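You operate a simulated robot arm through the tools that you are given. There is no shell and no other tool.

The job below is to be done with a simulated robot arm. You get a single attempt, and the scene is never put back.

TASK
Draw on the green card with the pen that the pen card names.
Fine: the pattern is set; fit the pen, shut the clamp, load the orange mat, draw, and unload once the screen says done.

Only the result counts: the job must be done as asked and must still hold three seconds after the hand-in. Knocking over, shifting, dropping, spilling or breaking anything else fails it.

THE ROBOT
A 6-joint arm with a two-finger parallel gripper, fixed in place. Base frame: the origin is on the floor under the middle of its stand, x ahead of it, y to its left, z up. Lengths are in m, angles in degrees, forces in N, time in s.
It reaches about 0.904 m from its shoulder. Its first joint turns from -166.0 to 166.0 degrees. Payload 3.91 kg.
Tool frame: the origin (TCP) lies between the finger pads and is the grasp point; the fingertips stand 0.03 m ahead of it; z points along the fingers, y is the line along which they close. The gripper opens to 0.11 m. The fingers are 0.02 m wide and 0.01 m thick; the gripper's body (0.048 by 0.112 m) begins 0.055 m behind the TCP.
Orientation is that of the tool frame in the base frame, as a unit quaternion [w, x, y, z]. With the fingers straight down and closing along the base's y, the tool's x points along the base's -x, its y along +y and its z along -z.

THE INTERFACE
- The arm moves only by the tool send_rows. Its argument "commands" is a list of rows, each a list of 3 entries, a list of its own where there are three numbers: the shift along the tool's x, y, z in m, then the turn, a rotation vector about the tool's x, y, z in degrees, then the opening, from 0 (shut) to 1 (fully open). In form: [[[x, y, z], [wx, wy, wz], gripper], ...]. A call has 1 to 20 rows; each row is the pose to reach, as a shift and turn from the pose commanded when the call began, along the tool's axes at that moment. Each row takes 0.2 s and may step no farther than 0.05 m and 8.6 degrees from the row before; otherwise, or with a gripper value out of range, the whole call is refused. Where a pose cannot be reached the arm comes as near as it can. A force on the tool above 50 N (or 10 N above the force at the start of the call, whichever is more), or a blocked arm, ends the call early, and 0.2 s more pass. The fingers move at their own pace (about 0.045 m/s each) and stop on an object; they squeeze with about 35 N. The grip force told is the motor's: it shows also when the fingers shut on nothing. Time passes only in rows, and 0.2 s behind the last, so rows that repeat a pose let the fingers close. The reply holds the time, the measured pose of the TCP, the force on the tool along the base axes, the opening and the grip force, in the units named above and with some noise, with the torque about the TCP (base axes, N m) and any sound that the robot's microphone picked up.
- Cameras (640 x 400 px; columns grow to the right, rows downward): "scene" is fixed at [0.05, 0.5007, 1.6572]; the picture's right is [-0.54, -0.84, 0.00], its down [-0.79, 0.51, -0.34] and it looks along [0.28, -0.18, -0.94] (base axes); focal length 315 px, centre (320, 200). "wrist" rides on the gripper at [0.071, 0.022, -0.107] in the tool frame; the picture's right is [-0.29, 0.96, 0.00], its down [-0.76, -0.23, -0.61] and it looks along [-0.58, -0.18, 0.79] (tool axes); focal length 243 px, centre (320, 200). There is no depth. A picture from a camera that has moved, and an enlarged one, comes with that camera's place and axes in the base frame and with its lens.
- camera(camera): a new picture of that camera. No time passes.
- raise_lower(by): slides the trunk up (or, below 0, down) by that many m; the arm rides with it, the base frame stays. It gives what a move gives, with no picture.
- enlarge(camera, box): a new picture of the part [left, top, right, bottom] of that camera's present view, enlarged. No time passes.
- finish_job(): hands the job in; it is judged then, once.

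Places have to be worked out from the pictures, the camera data and where the tool is seen. Open the gripper and draw the arm clear of the work before you hand the job in, unless the task says otherwise.

The tools are called as a command line: name --argument value ..., lists and objects as JSON in quotes. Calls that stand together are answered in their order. send_rows: Moves the arm, as the interface text tells. Its arguments: {"type":"object","properties":{"commands":{"type":"array","items":{"type":"array"}}},"required":["commands"]} The other tools are called the same way: raise_lower (by) moves the trunk up or down; camera (camera) takes a picture; enlarge (camera, box) takes an enlarged picture of a part of a camera's view; finish_job () hands the job in.

At the start:

```text
t: 0.0
eef_pos: [0.2513, 0.3071, 1.2679]
tcp_rot: [0.0, 0.0, 1.0, 0.0]
ft_force: [0.0, 0.6, -0.5]
ft_torque: [-0.04, -0.01, 0.0]
grip_width: 0.1098
grasp_force: 0.0
trunk travel left (down, up): [-0.525, 0.065]
```

scene: 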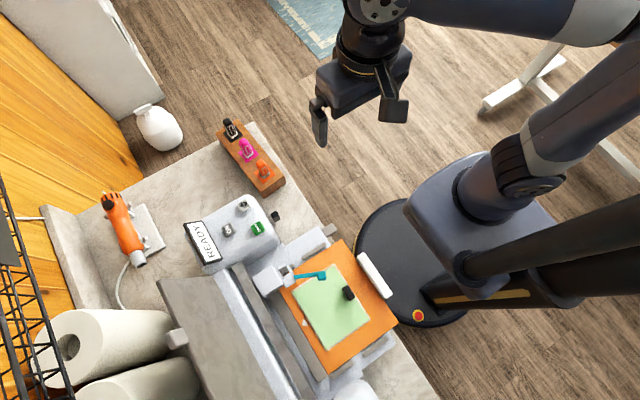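
wrist: 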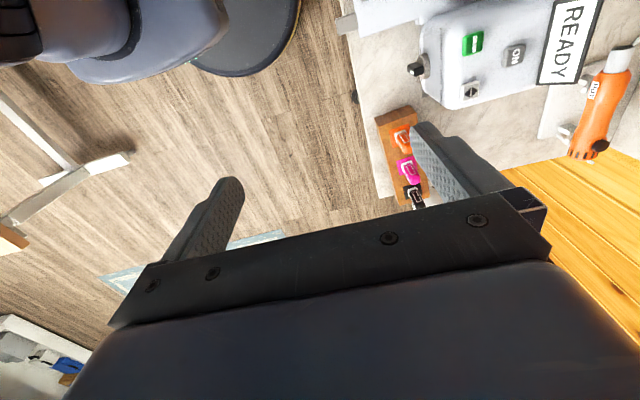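

I see a machine with a screen reading READY, a pen block with three pens (black, magenta, orange), and an orange mat with a green card. I'll look closer at the parts before moving.

enlarge --camera "scene" --box '[160, 100, 320, 200]'

enlarge --camera "scene" --box '[160, 180, 320, 280]'

enlarge --camera "scene" --box '[240, 220, 432, 340]'

enlarge --camera "scene" --box '[160, 280, 480, 400]'

enlarge --camera "wrist" --box '[340, 0, 640, 220]'

enlarge --camera "scene" --box '[0, 100, 240, 250]'

```text
4.00 times, centred on (240, 150) of scene
camera zoom: at [0.05, 0.5007, 1.6572], right [-0.54, -0.84, 0.0], down [-0.79, 0.51, -0.34], along [0.28, -0.18, -0.94], focal length 1261 px, centre (640, 400)
```

zoom: 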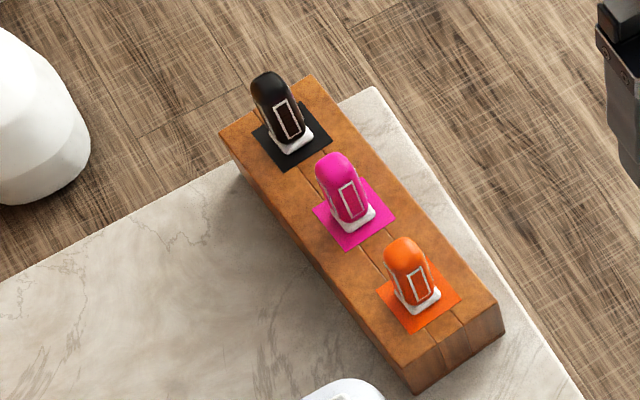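

```text
4.00 times, centred on (240, 230) of scene
camera zoom: at [0.05, 0.5007, 1.6572], right [-0.54, -0.84, 0.0], down [-0.79, 0.51, -0.34], along [0.28, -0.18, -0.94], focal length 1261 px, centre (640, 80)
```

zoom: 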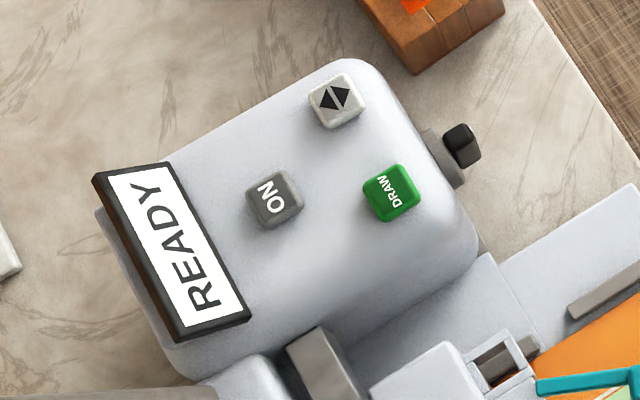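

```text
3.33 times, centred on (336, 280) of scene
camera zoom: at [0.05, 0.5007, 1.6572], right [-0.54, -0.84, 0.0], down [-0.79, 0.51, -0.34], along [0.28, -0.18, -0.94], focal length 1051 px, centre (267, -67)
```

zoom: 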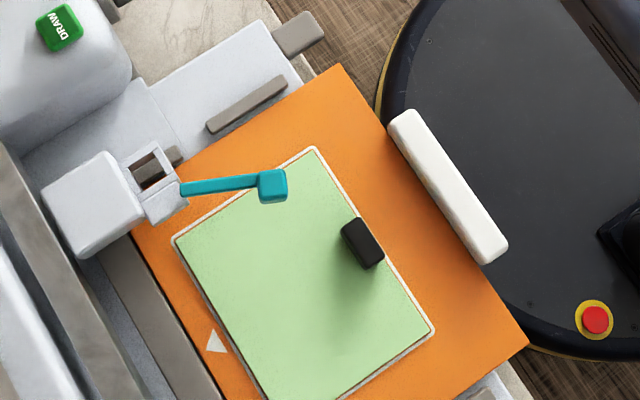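

```text
2.00 times, centred on (320, 340) of scene
camera zoom: at [0.05, 0.5007, 1.6572], right [-0.54, -0.84, 0.0], down [-0.79, 0.51, -0.34], along [0.28, -0.18, -0.94], focal length 630 px, centre (320, -80)
```

zoom: 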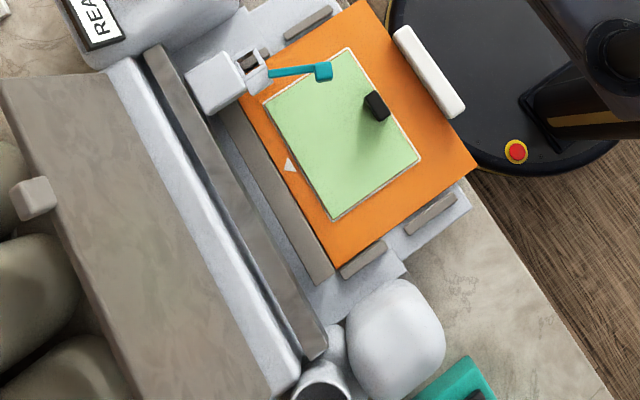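

```text
1.82 times, centred on (490, 110) of wrist
camera zoom: at [0.1801, 0.3289, 1.3748], right [0.29, 0.96, 0.0], down [0.76, -0.23, 0.61], along [0.58, -0.18, -0.79], focal length 441 px, centre (11, 364)
```

zoom: 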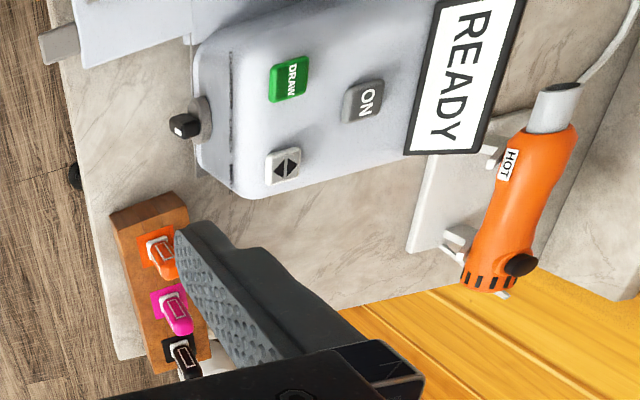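

```text
2.67 times, centred on (120, 175) of scene
camera zoom: at [0.05, 0.5007, 1.6572], right [-0.54, -0.84, 0.0], down [-0.79, 0.51, -0.34], along [0.28, -0.18, -0.94], focal length 841 px, centre (853, 267)
```

zoom: 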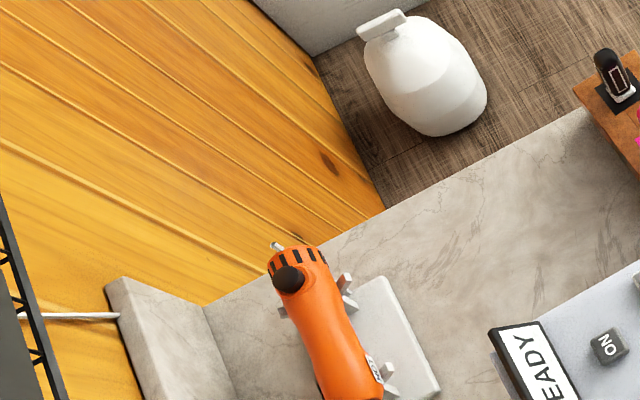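

The counter runs along base x on the robot's left, with the machine's mouth facing the robot (−y). I haven't found the pen card yet. I'll turn the wrist so its camera looks toward +y.

send_rows --commands '[[[0, 0, 0], [0, 0, -8.2], 1], [[0, 0, 0], [0, 0, -16.4], 1], [[0, 0, 0], [0, 0, -24.6], 1], [[0, 0, 0], [0, 0, -32.8], 1], [[0, 0, 0], [0, 0, -41], 1], [[0, 0, 0], [0, 0, -49.2], 1], [[0, 0, 0], [0, 0, -57.4], 1], [[0, 0, 0], [0, 0, -65.6], 1], [[0, 0, 0], [0, 0, -73.8], 1], [[0, 0, 0], [0, 0, -82], 1], [[0, 0, 0], [0, 0, -90], 1]]'

camera --camera "wrist"

camera --camera "scene"

```text
t: 2.4
eef_pos: [0.2525, 0.3085, 1.2662]
tcp_rot: [0.0, 0.708, -0.706, 0.0]
ft_force: [0.0, -0.3, 0.1]
ft_torque: [0.0, -0.02, 0.0]
grip_width: 0.1102
grasp_force: 0.1
trunk travel left (down, up): [-0.525, 0.065]
```

```text
taken
camera wrist: at [0.2308, 0.2355, 1.3742], right [-0.96, 0.29, 0.0], down [0.23, 0.76, 0.61], along [0.17, 0.58, -0.79], focal length 243 px, centre (320, 200)
```

wrist: 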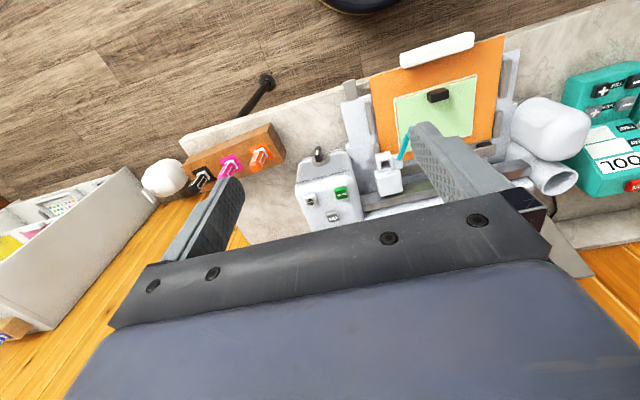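

```text
taken
```

scene: 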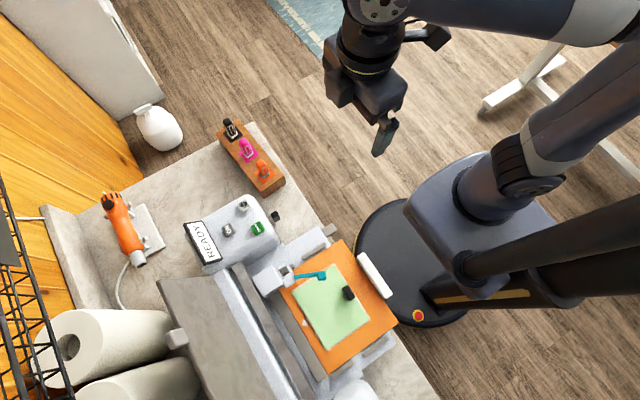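

The wrist view now shows the whole counter, including a teal device on the right and a bin on the left. I'll enlarge several regions to find the pen card.

enlarge --camera "wrist" --box '[480, 50, 640, 250]'

enlarge --camera "wrist" --box '[0, 140, 240, 340]'

enlarge --camera "wrist" --box '[280, 30, 540, 230]'

enlarge --camera "wrist" --box '[150, 100, 350, 240]'

enlarge --camera "scene" --box '[320, 320, 448, 400]'

enlarge --camera "scene" --box '[0, 180, 200, 400]'

```text
2.00 times, centred on (560, 150) of wrist
camera zoom: at [0.2308, 0.2355, 1.3742], right [-0.96, 0.29, 0.0], down [0.23, 0.76, 0.61], along [0.17, 0.58, -0.79], focal length 485 px, centre (-160, 300)
```

zoom: 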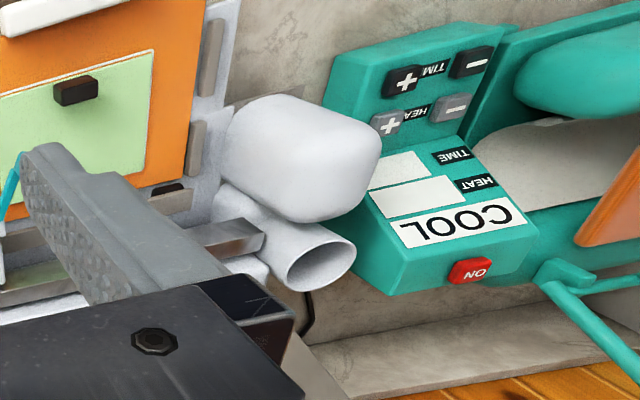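

```text
2.00 times, centred on (120, 240) of wrist
camera zoom: at [0.2308, 0.2355, 1.3742], right [-0.96, 0.29, 0.0], down [0.23, 0.76, 0.61], along [0.17, 0.58, -0.79], focal length 485 px, centre (720, 120)
```

zoom: 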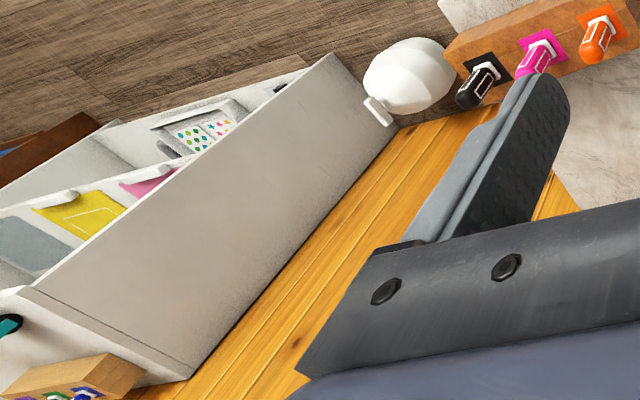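

```text
2.00 times, centred on (410, 130) of wrist
camera zoom: at [0.2308, 0.2355, 1.3742], right [-0.96, 0.29, 0.0], down [0.23, 0.76, 0.61], along [0.17, 0.58, -0.79], focal length 485 px, centre (140, 340)
```

zoom: 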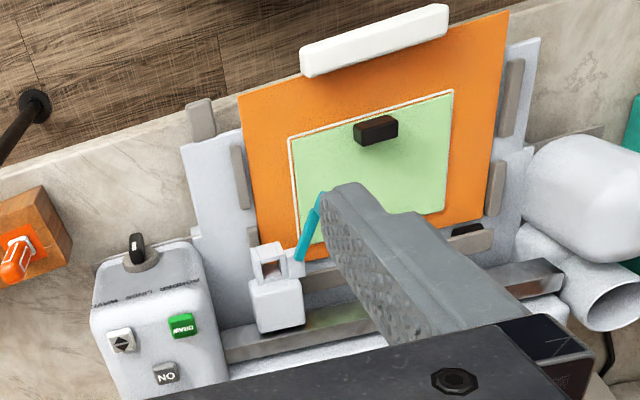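

```text
2.86 times, centred on (250, 170) of wrist
camera zoom: at [0.2308, 0.2355, 1.3742], right [-0.96, 0.29, 0.0], down [0.23, 0.76, 0.61], along [0.17, 0.58, -0.79], focal length 693 px, centre (520, 286)
```

zoom: 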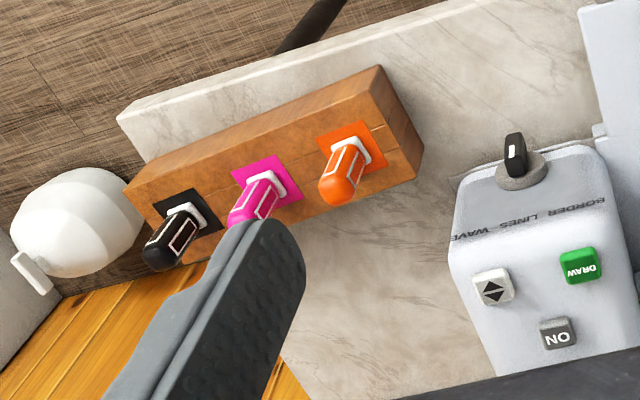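

```text
5.00 times, centred on (384, 360) of scene
camera zoom: at [0.05, 0.5007, 1.6572], right [-0.54, -0.84, 0.0], down [-0.79, 0.51, -0.34], along [0.28, -0.18, -0.94], focal length 1576 px, centre (0, -600)
```

zoom: 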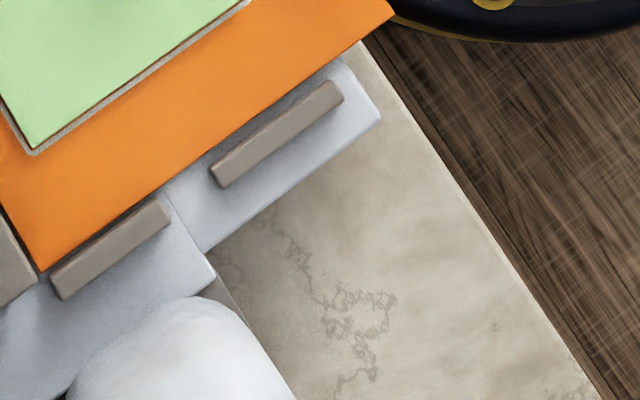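

```text
1.82 times, centred on (100, 290) of scene
camera zoom: at [0.05, 0.5007, 1.6572], right [-0.54, -0.84, 0.0], down [-0.79, 0.51, -0.34], along [0.28, -0.18, -0.94], focal length 573 px, centre (720, 36)
```

zoom: 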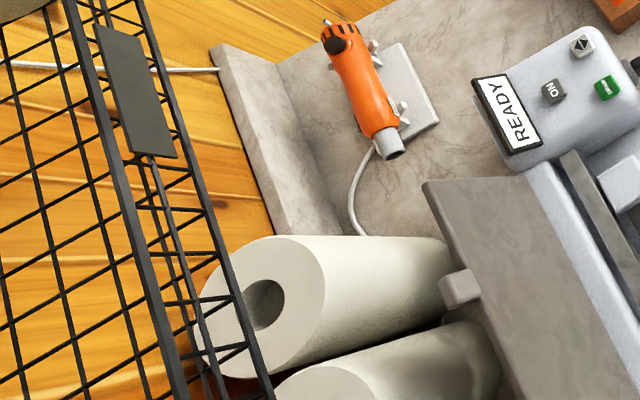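

The knob chooses BORDER/LINES/WAVES, which is already set. A dark panel hangs on the wire rack above the counter and may be the pen card. I'll tilt the wrist camera up toward the wall to read it.

send_rows --commands '[[[0, 0, 0], [0, -8.2, 0], 1], [[0, 0, 0], [0, -16.4, 0], 1], [[0, 0, 0], [0, -24.6, 0], 1], [[0, 0, 0], [0, -32.8, 0], 1], [[0, 0, 0], [0, -41, 0], 1], [[0, 0, 0], [0, -48, 0], 1]]'

camera --camera "wrist"

```text
t: 3.8
eef_pos: [0.2508, 0.3069, 1.2692]
tcp_rot: [-0.287, 0.647, -0.645, -0.288]
ft_force: [-0.9, -0.3, 0.4]
ft_torque: [-0.02, -0.01, 0.01]
grip_width: 0.1101
grasp_force: 0.0
trunk travel left (down, up): [-0.525, 0.065]
```

```text
taken
camera wrist: at [0.2298, 0.1789, 1.2865], right [-0.96, 0.19, 0.22], down [0.23, 0.06, 0.97], along [0.18, 0.98, -0.1], focal length 243 px, centre (320, 200)
```

wrist: 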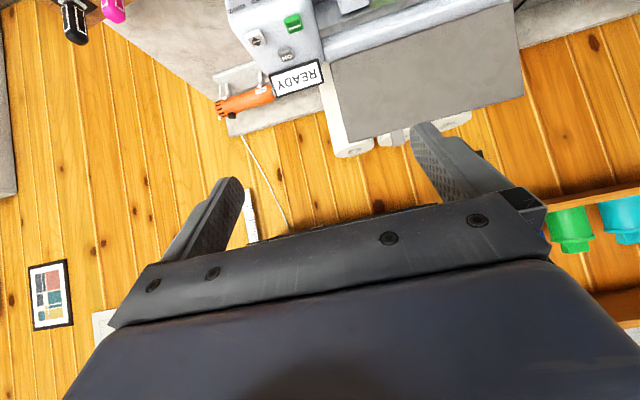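

A framed chart hangs on the wall at left; the gripper hides the area above the counter. I'll enlarge the frame and tilt further up to see the rack.

enlarge --camera "wrist" --box '[0, 240, 120, 350]'

send_rows --commands '[[[0, 0, 0], [0, -8.2, 0], 1], [[0, 0, 0], [0, -16.4, 0], 1], [[0, 0, 0], [0, -24.6, 0], 1], [[0, 0, 0], [0, -32.8, 0], 1]]'

camera --camera "wrist"

```text
3.64 times, centred on (60, 295) of wrist
camera zoom: at [0.2298, 0.1789, 1.2865], right [-0.96, 0.19, 0.22], down [0.23, 0.06, 0.97], along [0.18, 0.98, -0.1], focal length 882 px, centre (1266, -146)
```

zoom: 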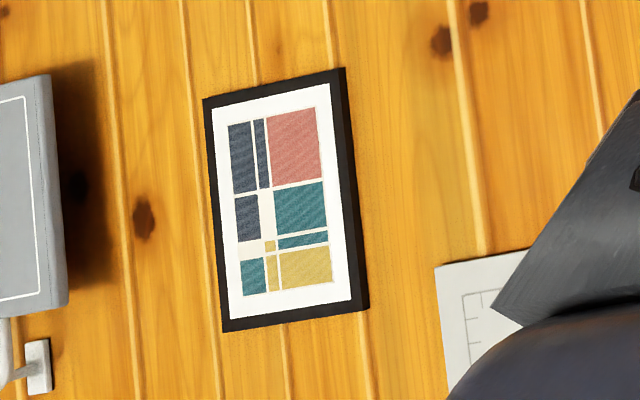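

```text
t: 4.8
eef_pos: [0.251, 0.3067, 1.2683]
tcp_rot: [0.46, -0.538, 0.538, 0.458]
ft_force: [0.9, 0.5, 0.1]
ft_torque: [0.0, 0.01, -0.02]
grip_width: 0.1101
grasp_force: 0.1
trunk travel left (down, up): [-0.525, 0.065]
```

```text
taken
camera wrist: at [0.2294, 0.1893, 1.2143], right [-0.96, 0.05, 0.29], down [0.23, -0.48, 0.85], along [0.18, 0.88, 0.45], focal length 243 px, centre (320, 200)
```

wrist: 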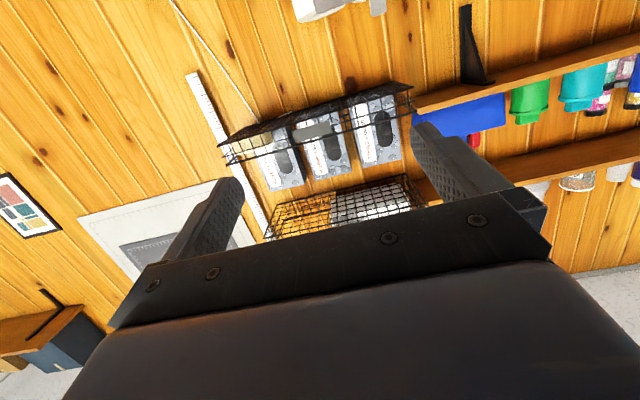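

The wire rack holds bottles or brushes and its front edge may carry a label. I'll enlarge it.

enlarge --camera "wrist" --box '[180, 50, 440, 240]'

enlarge --camera "wrist" --box '[400, 0, 640, 220]'

enlarge --camera "wrist" --box '[60, 150, 260, 300]'

```text
2.11 times, centred on (310, 145) of wrist
camera zoom: at [0.2294, 0.1893, 1.2143], right [-0.96, 0.05, 0.29], down [0.23, -0.48, 0.85], along [0.18, 0.88, 0.45], focal length 511 px, centre (341, 316)
```

zoom: 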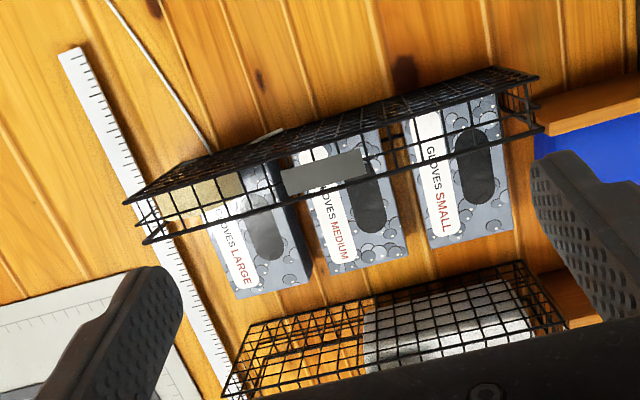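

```text
1.82 times, centred on (520, 110) of wrist
camera zoom: at [0.2294, 0.1893, 1.2143], right [-0.96, 0.05, 0.29], down [0.23, -0.48, 0.85], along [0.18, 0.88, 0.45], focal length 441 px, centre (-44, 364)
```

zoom: 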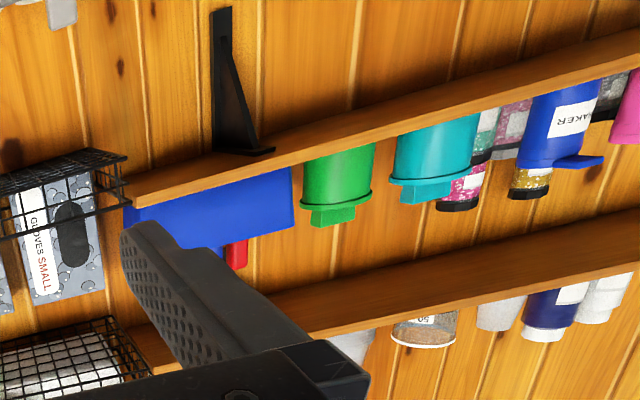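

```text
2.67 times, centred on (160, 225) of wrist
camera zoom: at [0.2294, 0.1893, 1.2143], right [-0.96, 0.05, 0.29], down [0.23, -0.48, 0.85], along [0.18, 0.88, 0.45], focal length 647 px, centre (747, 133)
```

zoom: 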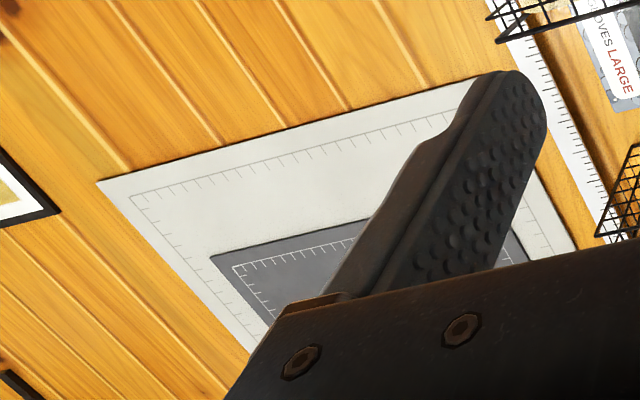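

No pen card there (only glove boxes, rulers and paint). I'll lower the gaze and shift toward −x to inspect the right part of the counter.

send_rows --commands '[[[0, 0.03, 0], [0, 7, 0], 1], [[0, 0.06, 0], [0, 14, 0], 1], [[0, 0.09, 0], [0, 21, 0], 1], [[0, 0.12, 0], [0, 28, 0], 1], [[0, 0.15, 0], [0, 35, 0], 1], [[0, 0.18, 0], [0, 42, 0], 1], [[0, 0.21, 0], [0, 49, 0], 1], [[0, 0.24, 0], [0, 56, 0], 1], [[0, 0.27, 0], [0, 60.8, 0], 1], [[0, 0.3, 0], [0, 60.8, 0], 1]]'

camera --camera "wrist"

camera --camera "scene"

```text
t: 7.2
eef_pos: [-0.0168, 0.3132, 1.2718]
tcp_rot: [0.131, -0.665, 0.725, 0.122]
ft_force: [0.9, 0.1, -0.1]
ft_torque: [0.01, 0.01, 0.03]
grip_width: 0.1101
grasp_force: 0.0
trunk travel left (down, up): [-0.525, 0.065]
stopped in row 10: the arm was blocked; the commanded pose is now the measured one
```

```text
taken
camera wrist: at [-0.0481, 0.2087, 1.3467], right [-0.93, 0.35, 0.1], down [0.27, 0.47, 0.84], along [0.25, 0.81, -0.54], focal length 243 px, centre (320, 200)
```

wrist: 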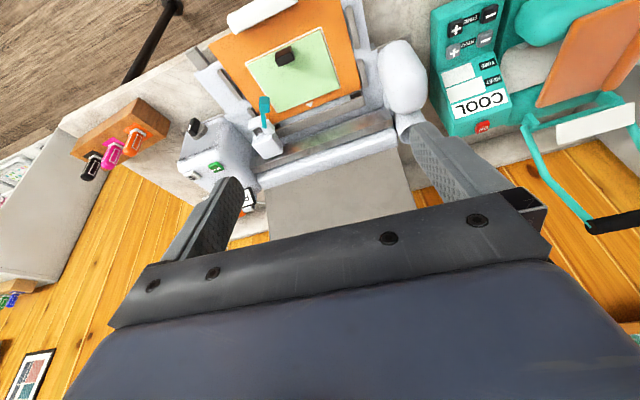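

```text
taken
```

scene: 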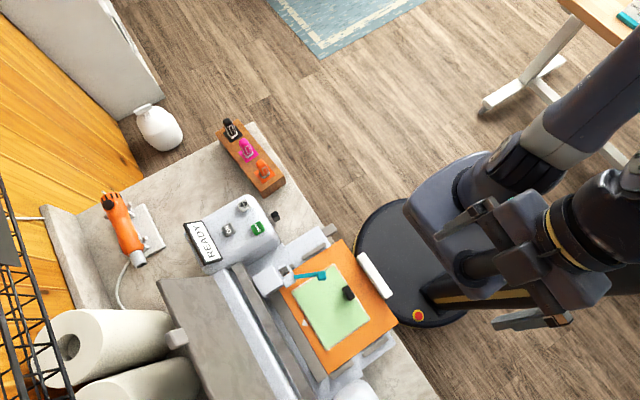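

The arm was blocked near this pose (likely its own trunk). I'll look in detail at what's visible here, then back off.

enlarge --camera "wrist" --box '[160, 0, 420, 200]'

enlarge --camera "wrist" --box '[420, 0, 640, 260]'

enlarge --camera "wrist" --box '[0, 80, 200, 260]'

enlarge --camera "scene" --box '[480, 0, 640, 100]'

```text
2.00 times, centred on (290, 100) of wrist
camera zoom: at [-0.0481, 0.2087, 1.3467], right [-0.93, 0.35, 0.1], down [0.27, 0.47, 0.84], along [0.25, 0.81, -0.54], focal length 485 px, centre (380, 400)
```

zoom: 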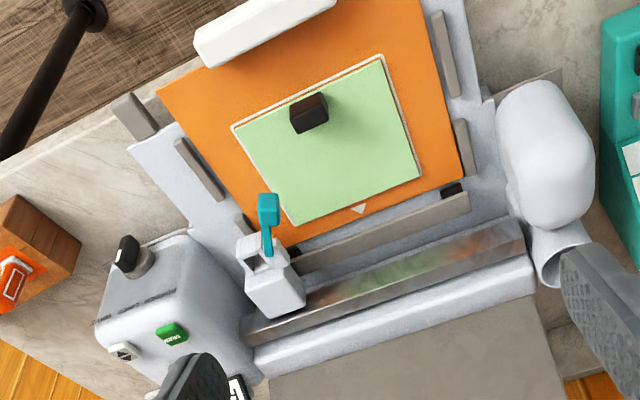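

```text
1.54 times, centred on (530, 130) of wrist
camera zoom: at [-0.0481, 0.2087, 1.3467], right [-0.93, 0.35, 0.1], down [0.27, 0.47, 0.84], along [0.25, 0.81, -0.54], focal length 373 px, centre (-3, 308)
```

zoom: 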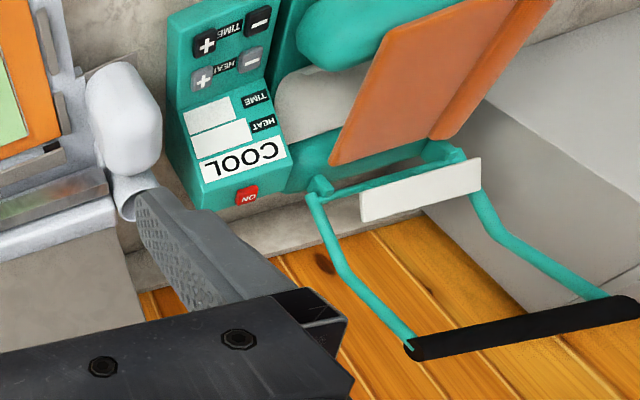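

```text
2.22 times, centred on (100, 170) of wrist
camera zoom: at [-0.0481, 0.2087, 1.3467], right [-0.93, 0.35, 0.1], down [0.27, 0.47, 0.84], along [0.25, 0.81, -0.54], focal length 539 px, centre (809, 267)
```

zoom: 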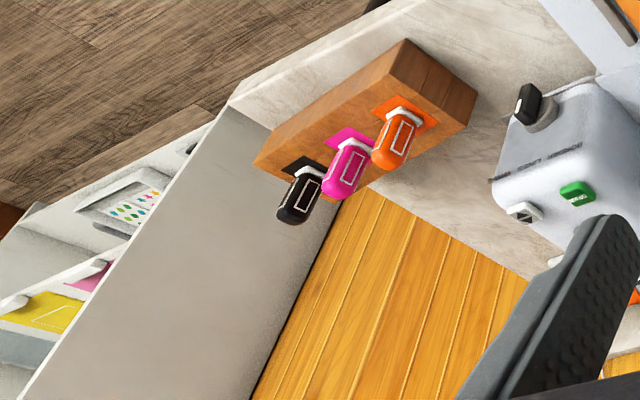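

```text
4.00 times, centred on (560, 50) of scene
camera zoom: at [0.05, 0.5007, 1.6572], right [-0.54, -0.84, 0.0], down [-0.79, 0.51, -0.34], along [0.28, -0.18, -0.94], focal length 1261 px, centre (-640, 800)
```

zoom: 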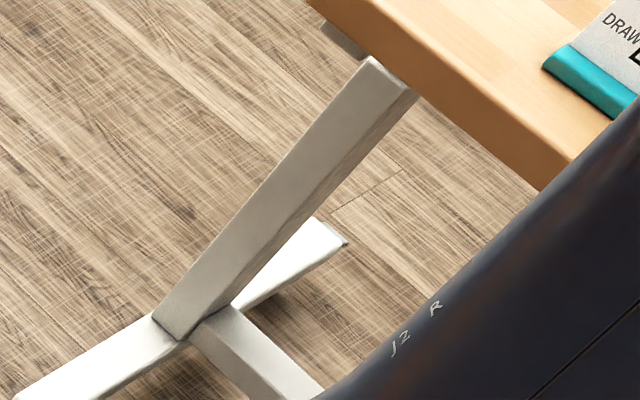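

I spotted it: on a table at the robot's right (y≈−1), a teal stand holds a card starting with "DRAW…". I'll back the arm off and then swing it to look that way with the wrist camera.

send_rows --commands '[[[0.004, -0.04, -0.0015], [0, 2.5, 0], 1], [[0.0075, -0.08, -0.003], [0, 5, 0], 1], [[0.011, -0.12, -0.0045], [0, 7.5, 0], 1], [[0.015, -0.16, -0.006], [0, 10, 0], 1], [[0.019, -0.2, -0.0075], [0, 13, 0], 1], [[0.022, -0.24, -0.009], [0, 16, 0], 1], [[0.026, -0.28, -0.0105], [0, 18.5, 0], 1], [[0.03, -0.321, -0.012], [0, 20.5, 0], 1]]'

```text
t: 9.0
eef_pos: [0.2984, 0.2538, 1.2716]
tcp_rot: [0.0, -0.677, 0.736, 0.001]
ft_force: [-0.1, 0.4, -0.2]
ft_torque: [0.05, 0.0, -0.01]
grip_width: 0.11
grasp_force: 0.2
trunk travel left (down, up): [-0.525, 0.065]
```

Now I swing the arm toward the front and turn the wrist so the camera faces −y.

send_rows --commands '[[[0.024, -0.014, 0], [0, 0, 8.25], 1], [[0.048, -0.028, 0], [0, 0, 16.5], 1], [[0.072, -0.042, 0], [0, 0, 24.75], 1], [[0.096, -0.056, 0], [0, 0, 33], 1], [[0.12, -0.07, 0], [0, 0, 41.25], 1], [[0.145, -0.084, 0], [0, 0, 49.5], 1], [[0.17, -0.098, 0], [0, 0, 57.75], 1], [[0.195, -0.112, 0], [0, 0, 66], 1], [[0.22, -0.126, 0], [0, 0, 74.25], 1], [[0.243, -0.141, 0], [0, 0, 82.5], 1], [[0.243, -0.141, 0], [0, 0, 90.75], 1], [[0.243, -0.141, 0], [0, 0, 99], 1], [[0.243, -0.141, 0], [0, 0, 107.25], 1], [[0.243, -0.141, 0], [0, 0, 115.5], 1], [[0.243, -0.141, 0], [0, 0, 123.75], 1], [[0.243, -0.141, 0], [0, 0, 132], 1], [[0.243, -0.141, 0], [0, 0, 140.25], 1], [[0.243, -0.141, 0], [0, 0, 148.5], 1], [[0.243, -0.141, 0], [0, 0, 156.75], 1], [[0.243, -0.141, 0], [0, 0, 165], 1]]'

camera --camera "wrist"

camera --camera "scene"

```text
t: 13.2
eef_pos: [0.42, 0.0, 1.2707]
tcp_rot: [-0.001, 0.641, 0.767, 0.0]
ft_force: [-0.6, 0.0, 0.2]
ft_torque: [0.04, 0.02, -0.03]
grip_width: 0.1096
grasp_force: 0.1
trunk travel left (down, up): [-0.525, 0.065]
```

```text
taken
camera wrist: at [0.4279, 0.0726, 1.3783], right [0.99, -0.12, 0.0], down [-0.09, -0.79, 0.61], along [-0.07, -0.6, -0.8], focal length 243 px, centre (320, 200)
```

wrist: 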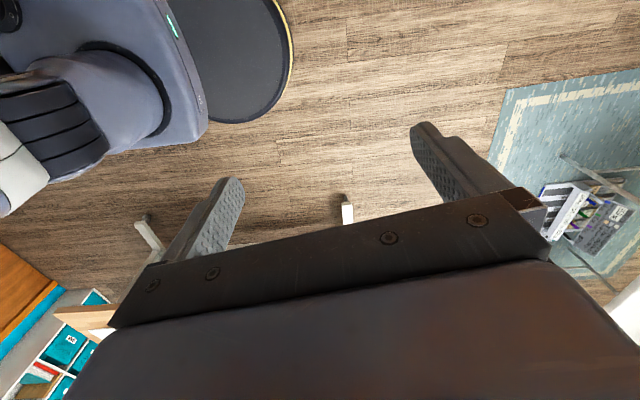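

```text
taken
```

scene: 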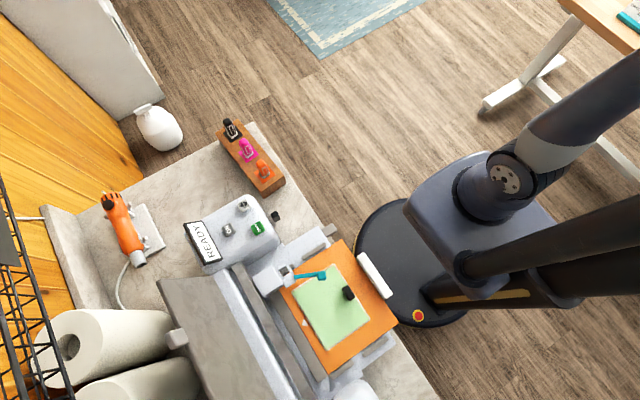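

The scene picture now shows the card's edge unblocked. I'll enlarge that corner, and tilt the wrist camera up to see the table.

enlarge --camera "scene" --box '[576, 0, 640, 40]'

send_rows --commands '[[[0, 0, 0], [0, -8.2, 0], 1], [[0, 0, 0], [0, -16.4, 0], 1], [[0, 0, 0], [0, -24.6, 0], 1], [[0, 0, 0], [0, -32.8, 0], 1], [[0, 0, 0], [0, -41, 0], 1], [[0, 0, 0], [0, -47, 0], 1]]'

camera --camera "wrist"

```text
10.00 times, centred on (608, 20) of scene
camera zoom: at [0.05, 0.5007, 1.6572], right [-0.54, -0.84, 0.0], down [-0.79, 0.51, -0.34], along [0.28, -0.18, -0.94], focal length 3152 px, centre (-2560, 2000)
```

zoom: 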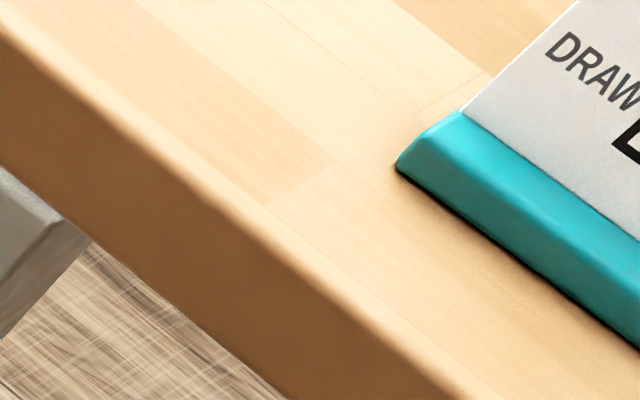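

```text
t: 14.6
eef_pos: [0.4201, -0.0012, 1.2704]
tcp_rot: [0.305, 0.587, 0.705, -0.255]
ft_force: [-0.6, 0.2, 0.2]
ft_torque: [-0.03, 0.0, 0.02]
grip_width: 0.1098
grasp_force: 0.1
trunk travel left (down, up): [-0.525, 0.065]
```

```text
taken
camera wrist: at [0.4181, 0.1274, 1.2915], right [0.98, -0.02, 0.21], down [-0.21, -0.11, 0.97], along [0.0, -0.99, -0.12], focal length 243 px, centre (320, 200)
```

wrist: 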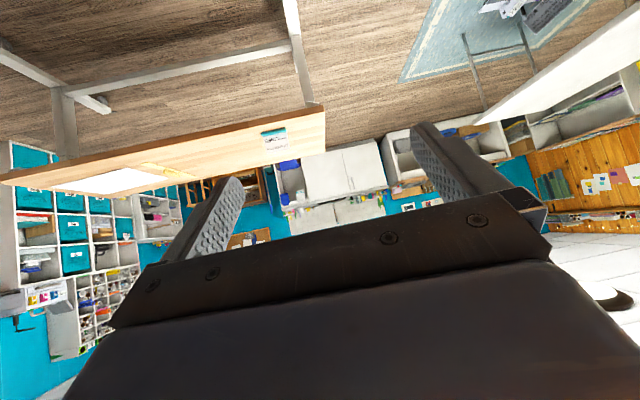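

The card stands on the table at about pixel (274,140). I'll enlarge it.

enlarge --camera "wrist" --box '[250, 120, 298, 160]'

enlarge --camera "wrist" --box '[30, 150, 200, 220]'

```text
10.00 times, centred on (274, 140) of wrist
camera zoom: at [0.4181, 0.1274, 1.2915], right [0.98, -0.02, 0.21], down [-0.21, -0.11, 0.97], along [0.0, -0.99, -0.12], focal length 2426 px, centre (780, 800)
```

zoom: 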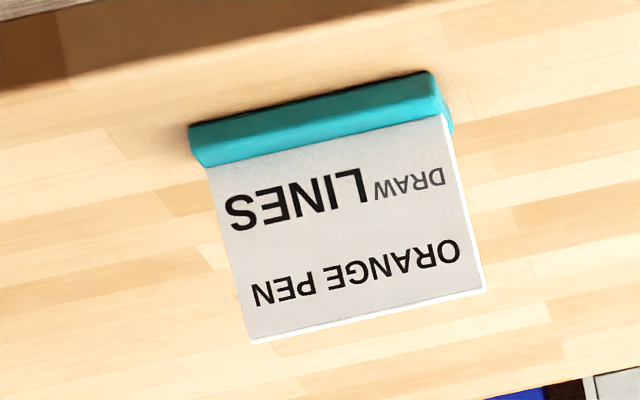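

```text
3.76 times, centred on (115, 185) of wrist
camera zoom: at [0.4181, 0.1274, 1.2915], right [0.98, -0.02, 0.21], down [-0.21, -0.11, 0.97], along [0.0, -0.99, -0.12], focal length 913 px, centre (1092, 256)
```

zoom: 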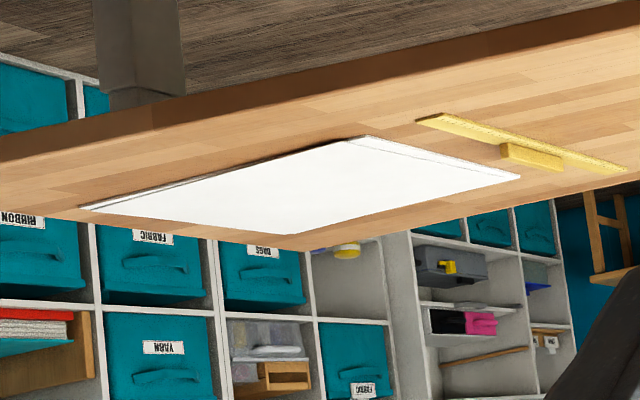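

The card reads "DRAW LINES – ORANGE PEN", so the orange pen it is. I'll tilt back down and then return to the work area to inspect the machine, holder and knob closely.

send_rows --commands '[[[0, 0, 0], [0, 8.2, 0], 1], [[0, 0, 0], [0, 16.4, 0], 1], [[0, 0, 0], [0, 24.6, 0], 1], [[0, 0, 0], [0, 32.8, 0], 1], [[0, 0, 0], [0, 41, 0], 1], [[0, 0, 0], [0, 47, 0], 1]]'

```text
t: 16.0
eef_pos: [0.4172, -0.0011, 1.2719]
tcp_rot: [-0.002, 0.641, 0.768, 0.002]
ft_force: [0.1, -0.2, 0.2]
ft_torque: [-0.03, 0.03, -0.01]
grip_width: 0.11
grasp_force: 0.0
trunk travel left (down, up): [-0.525, 0.065]
```

send_rows --commands '[[[0.0134, -0.0035, 0.0035], [0, 0, -8.48], 1], [[0.0268, -0.007, 0.007], [0, 0, -16.97], 1], [[0.0402, -0.0105, 0.0105], [0, 0, -25.45], 1], [[0.0536, -0.014, 0.014], [0, 0, -33.94], 1], [[0.067, -0.0175, 0.0175], [0, 0, -42.42], 1], [[0.0804, -0.021, 0.021], [0, 0, -50.91], 1], [[0.0938, -0.0245, 0.0245], [0, 0, -59.4], 1], [[0.1072, -0.028, 0.028], [0, 0, -67.88], 1], [[0.1206, -0.0315, 0.0315], [0, 0, -76.37], 1], [[0.134, -0.035, 0.035], [0, 0, -84.85], 1], [[0.1474, -0.0385, 0.0385], [0, 0, -93.34], 1], [[0.1608, -0.042, 0.042], [0, 0, -101.8], 1], [[0.1742, -0.0455, 0.0455], [0, 0, -110.3], 1], [[0.1876, -0.049, 0.049], [0, 0, -118.8], 1], [[0.201, -0.0525, 0.0525], [0, 0, -127.3], 1], [[0.2144, -0.056, 0.056], [0, 0, -135.8], 1], [[0.2278, -0.0595, 0.0595], [0, 0, -144.2], 1], [[0.2412, -0.063, 0.063], [0, 0, -152.7], 1], [[0.2546, -0.0665, 0.0665], [0, 0, -161.2], 1], [[0.268, -0.07, 0.07], [0, 0, -169.7], 1]]'

camera --camera "wrist"

```text
t: 20.2
eef_pos: [0.3016, 0.2493, 1.2021]
tcp_rot: [0.0, 0.708, -0.706, -0.001]
ft_force: [-0.3, -0.2, 0.5]
ft_torque: [-0.01, 0.0, 0.02]
grip_width: 0.1099
grasp_force: 0.0
trunk travel left (down, up): [-0.525, 0.065]
```

```text
taken
camera wrist: at [0.2799, 0.1774, 1.3086], right [-0.96, 0.29, 0.0], down [0.23, 0.76, 0.61], along [0.17, 0.58, -0.79], focal length 243 px, centre (320, 200)
```

wrist: 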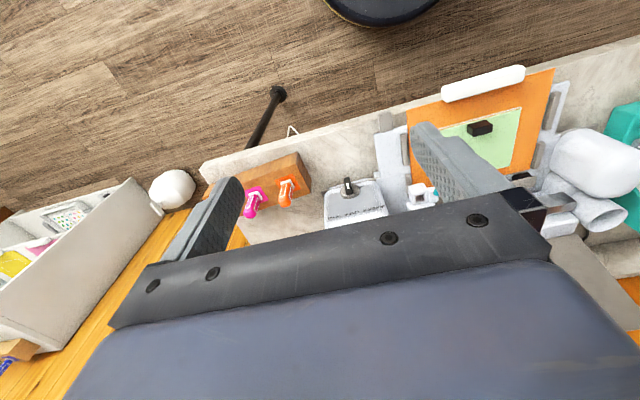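

I'm now above the front of the counter with camera facing +y. I'll move over the carriage/mat region at z≈1.14 for a closer look.

send_rows --commands '[[[-0.028, 0.027, 0.01], [0, 0, 0], 1], [[-0.057, 0.053, 0.02], [0, 0, 0], 1], [[-0.085, 0.08, 0.03], [0, 0, 0], 1], [[-0.113, 0.107, 0.04], [0, 0, 0], 1], [[-0.142, 0.133, 0.05], [0, 0, 0], 1], [[-0.17, 0.16, 0.06], [0, 0, 0], 1]]'

camera --camera "wrist"

enlarge --camera "wrist" --box '[120, 20, 440, 220]'

```text
t: 21.6
eef_pos: [0.1416, 0.421, 1.1397]
tcp_rot: [0.0, -0.707, 0.707, 0.002]
ft_force: [-0.3, 0.2, -0.4]
ft_torque: [-0.01, 0.01, 0.01]
grip_width: 0.1103
grasp_force: 0.0
trunk travel left (down, up): [-0.525, 0.065]
```

```text
taken
camera wrist: at [0.1194, 0.349, 1.2467], right [-0.96, 0.29, 0.0], down [0.23, 0.76, 0.61], along [0.18, 0.58, -0.79], focal length 243 px, centre (320, 200)
```

wrist: 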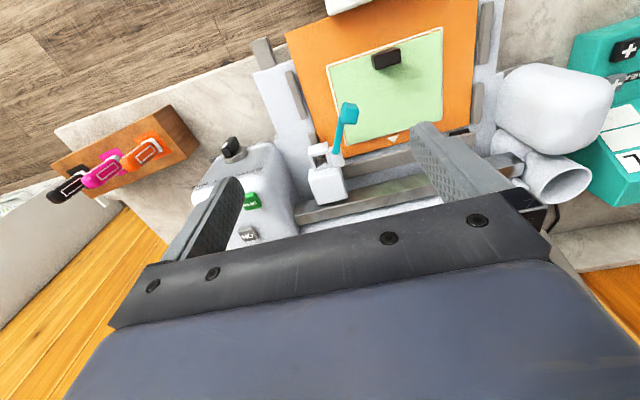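

```text
2.00 times, centred on (280, 120) of wrist
camera zoom: at [0.1194, 0.349, 1.2467], right [-0.96, 0.29, 0.0], down [0.23, 0.76, 0.61], along [0.18, 0.58, -0.79], focal length 485 px, centre (400, 360)
```

zoom: 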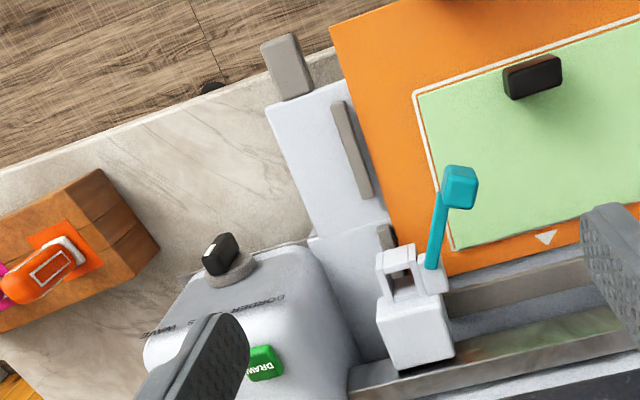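

I'll zoom in on the black block on the card, the knob pointer, and the pen holder with its teal lever.

enlarge --camera "wrist" --box '[340, 20, 436, 80]'

enlarge --camera "wrist" --box '[180, 120, 276, 180]'

enlarge --camera "wrist" --box '[280, 95, 392, 215]'

enlarge --camera "scene" --box '[320, 270, 384, 310]'

enlarge --camera "scene" --box '[248, 240, 344, 300]'

```text
6.67 times, centred on (388, 50) of wrist
camera zoom: at [0.1194, 0.349, 1.2467], right [-0.96, 0.29, 0.0], down [0.23, 0.76, 0.61], along [0.18, 0.58, -0.79], focal length 1618 px, centre (-133, 1200)
```

zoom: 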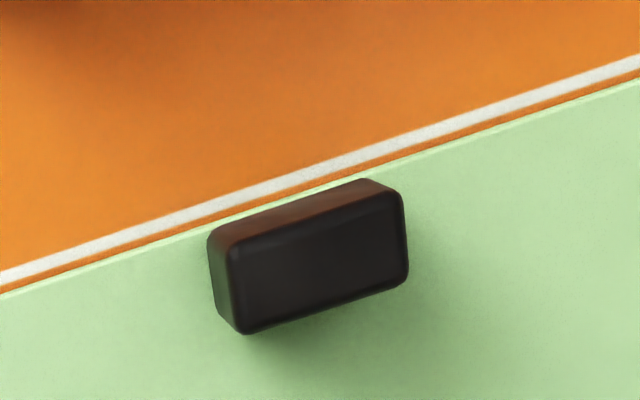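

```text
6.67 times, centred on (228, 150) of wrist
camera zoom: at [0.1194, 0.349, 1.2467], right [-0.96, 0.29, 0.0], down [0.23, 0.76, 0.61], along [0.18, 0.58, -0.79], focal length 1618 px, centre (933, 533)
```

zoom: 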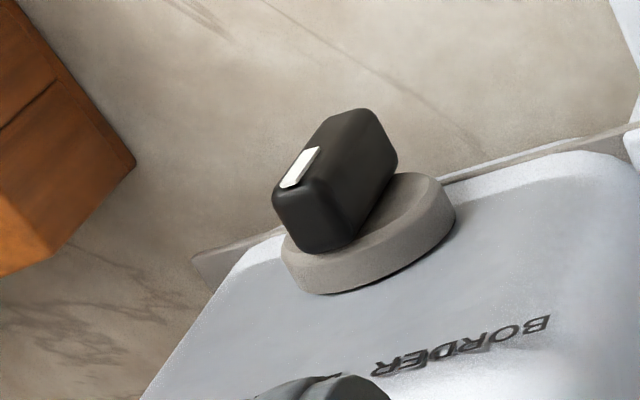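

```text
3.33 times, centred on (336, 155) of wrist
camera zoom: at [0.1194, 0.349, 1.2467], right [-0.96, 0.29, 0.0], down [0.23, 0.76, 0.61], along [0.18, 0.58, -0.79], focal length 809 px, centre (267, 350)
```

zoom: 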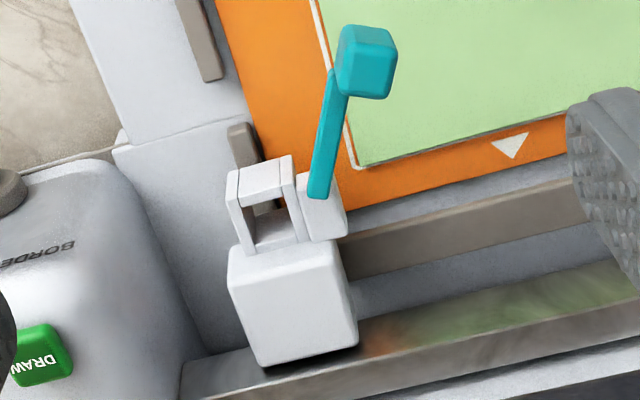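

```text
10.00 times, centred on (352, 290) of scene
camera zoom: at [0.05, 0.5007, 1.6572], right [-0.54, -0.84, 0.0], down [-0.79, 0.51, -0.34], along [0.28, -0.18, -0.94], focal length 3152 px, centre (0, -700)
```

zoom: 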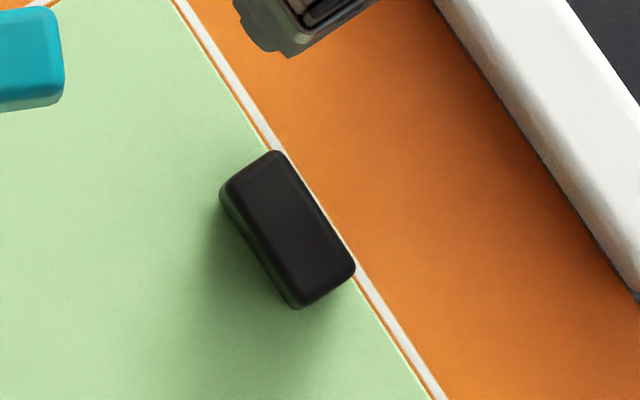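

```text
6.67 times, centred on (296, 270) of scene
camera zoom: at [0.05, 0.5007, 1.6572], right [-0.54, -0.84, 0.0], down [-0.79, 0.51, -0.34], along [0.28, -0.18, -0.94], focal length 2102 px, centre (480, -267)
```

zoom: 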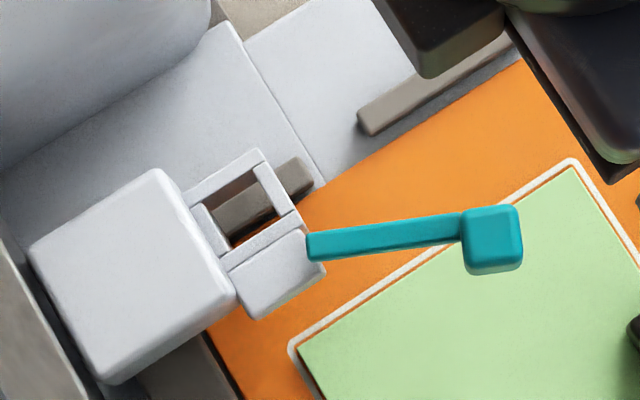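

The knob and lever need a side view. I'll yaw the wrist so the camera looks toward −x and move to x≈0.29 above the control box.

send_rows --commands '[[[-0.003, -0.014, 0], [0, 0, -8.2], 1], [[-0.006, -0.028, 0], [0, 0, -16.4], 1], [[-0.009, -0.042, 0], [0, 0, -24.6], 1], [[-0.012, -0.056, 0], [0, 0, -32.8], 1], [[-0.015, -0.07, 0], [0, 0, -41], 1], [[-0.018, -0.084, 0], [0, 0, -49.2], 1], [[-0.021, -0.098, 0], [0, 0, -57.4], 1], [[-0.024, -0.112, 0], [0, 0, -65.6], 1], [[-0.027, -0.126, 0], [0, 0, -73.8], 1], [[-0.03, -0.14, 0], [0, 0, -82], 1], [[-0.03, -0.15, 0], [0, 0, -90], 1]]'

camera --camera "wrist"

```text
t: 24.0
eef_pos: [0.2921, 0.4519, 1.1427]
tcp_rot: [-0.001, 1.0, 0.002, -0.001]
ft_force: [-0.3, -0.6, 0.4]
ft_torque: [0.01, 0.02, -0.02]
grip_width: 0.11
grasp_force: 0.1
trunk travel left (down, up): [-0.525, 0.065]
```

```text
taken
camera wrist: at [0.3622, 0.4298, 1.2499], right [-0.29, -0.96, 0.0], down [-0.76, 0.23, 0.61], along [-0.58, 0.18, -0.79], focal length 243 px, centre (320, 200)
```

wrist: 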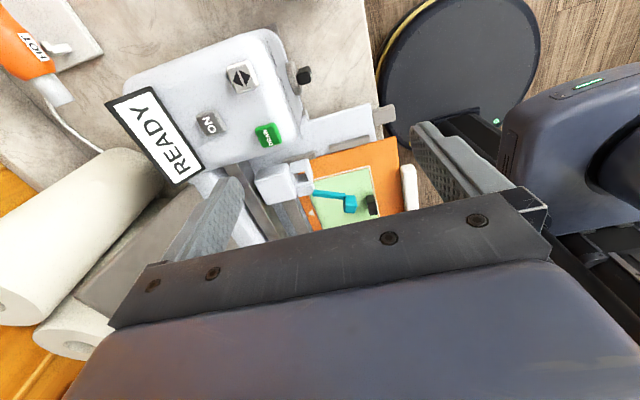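

send_rows --commands '[[[0.005, 0, 0.012], [0, -7, 0], 1], [[0.01, 0, 0.024], [0, -14, 0], 1], [[0.015, 0, 0.036], [0, -21, 0], 1], [[0.02, 0, 0.048], [0, -28, 0], 1], [[0.025, 0, 0.06], [0, -35, 0], 1], [[0.03, 0, 0.07], [0, -40, 0], 1]]'

camera --camera "wrist"

enlarge --camera "wrist" --box '[200, 80, 440, 230]'

```text
t: 25.4
eef_pos: [0.3219, 0.4502, 1.0706]
tcp_rot: [-0.001, 0.939, 0.001, -0.343]
ft_force: [-0.3, -0.2, -0.1]
ft_torque: [0.0, 0.0, 0.03]
grip_width: 0.1102
grasp_force: 0.1
trunk travel left (down, up): [-0.525, 0.065]
```

```text
taken
camera wrist: at [0.4461, 0.4289, 1.1064], right [-0.22, -0.96, 0.18], down [-0.19, 0.23, 0.96], along [-0.96, 0.18, -0.23], focal length 243 px, centre (320, 200)
```

wrist: 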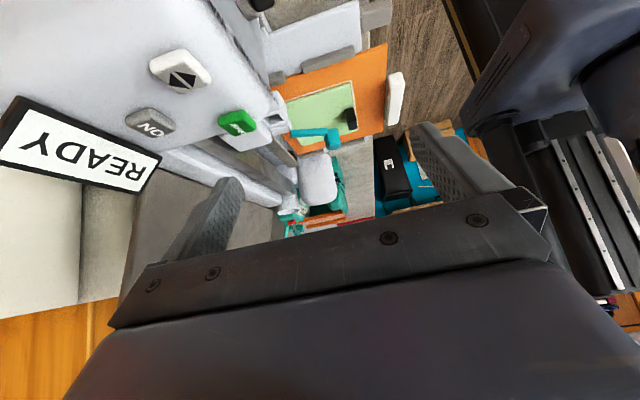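

```text
2.67 times, centred on (320, 155) of wrist
camera zoom: at [0.4461, 0.4289, 1.1064], right [-0.22, -0.96, 0.18], down [-0.19, 0.23, 0.96], along [-0.96, 0.18, -0.23], focal length 647 px, centre (320, 320)
```

zoom: 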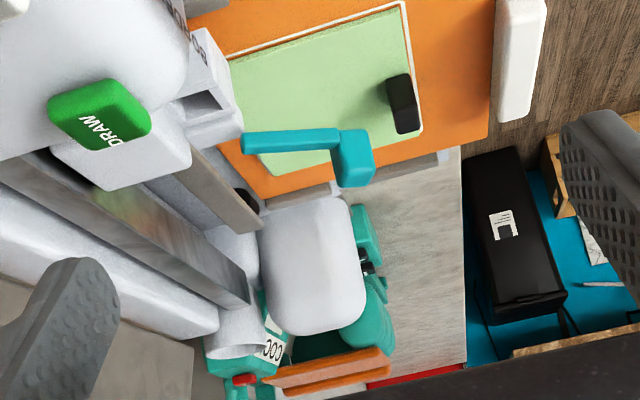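

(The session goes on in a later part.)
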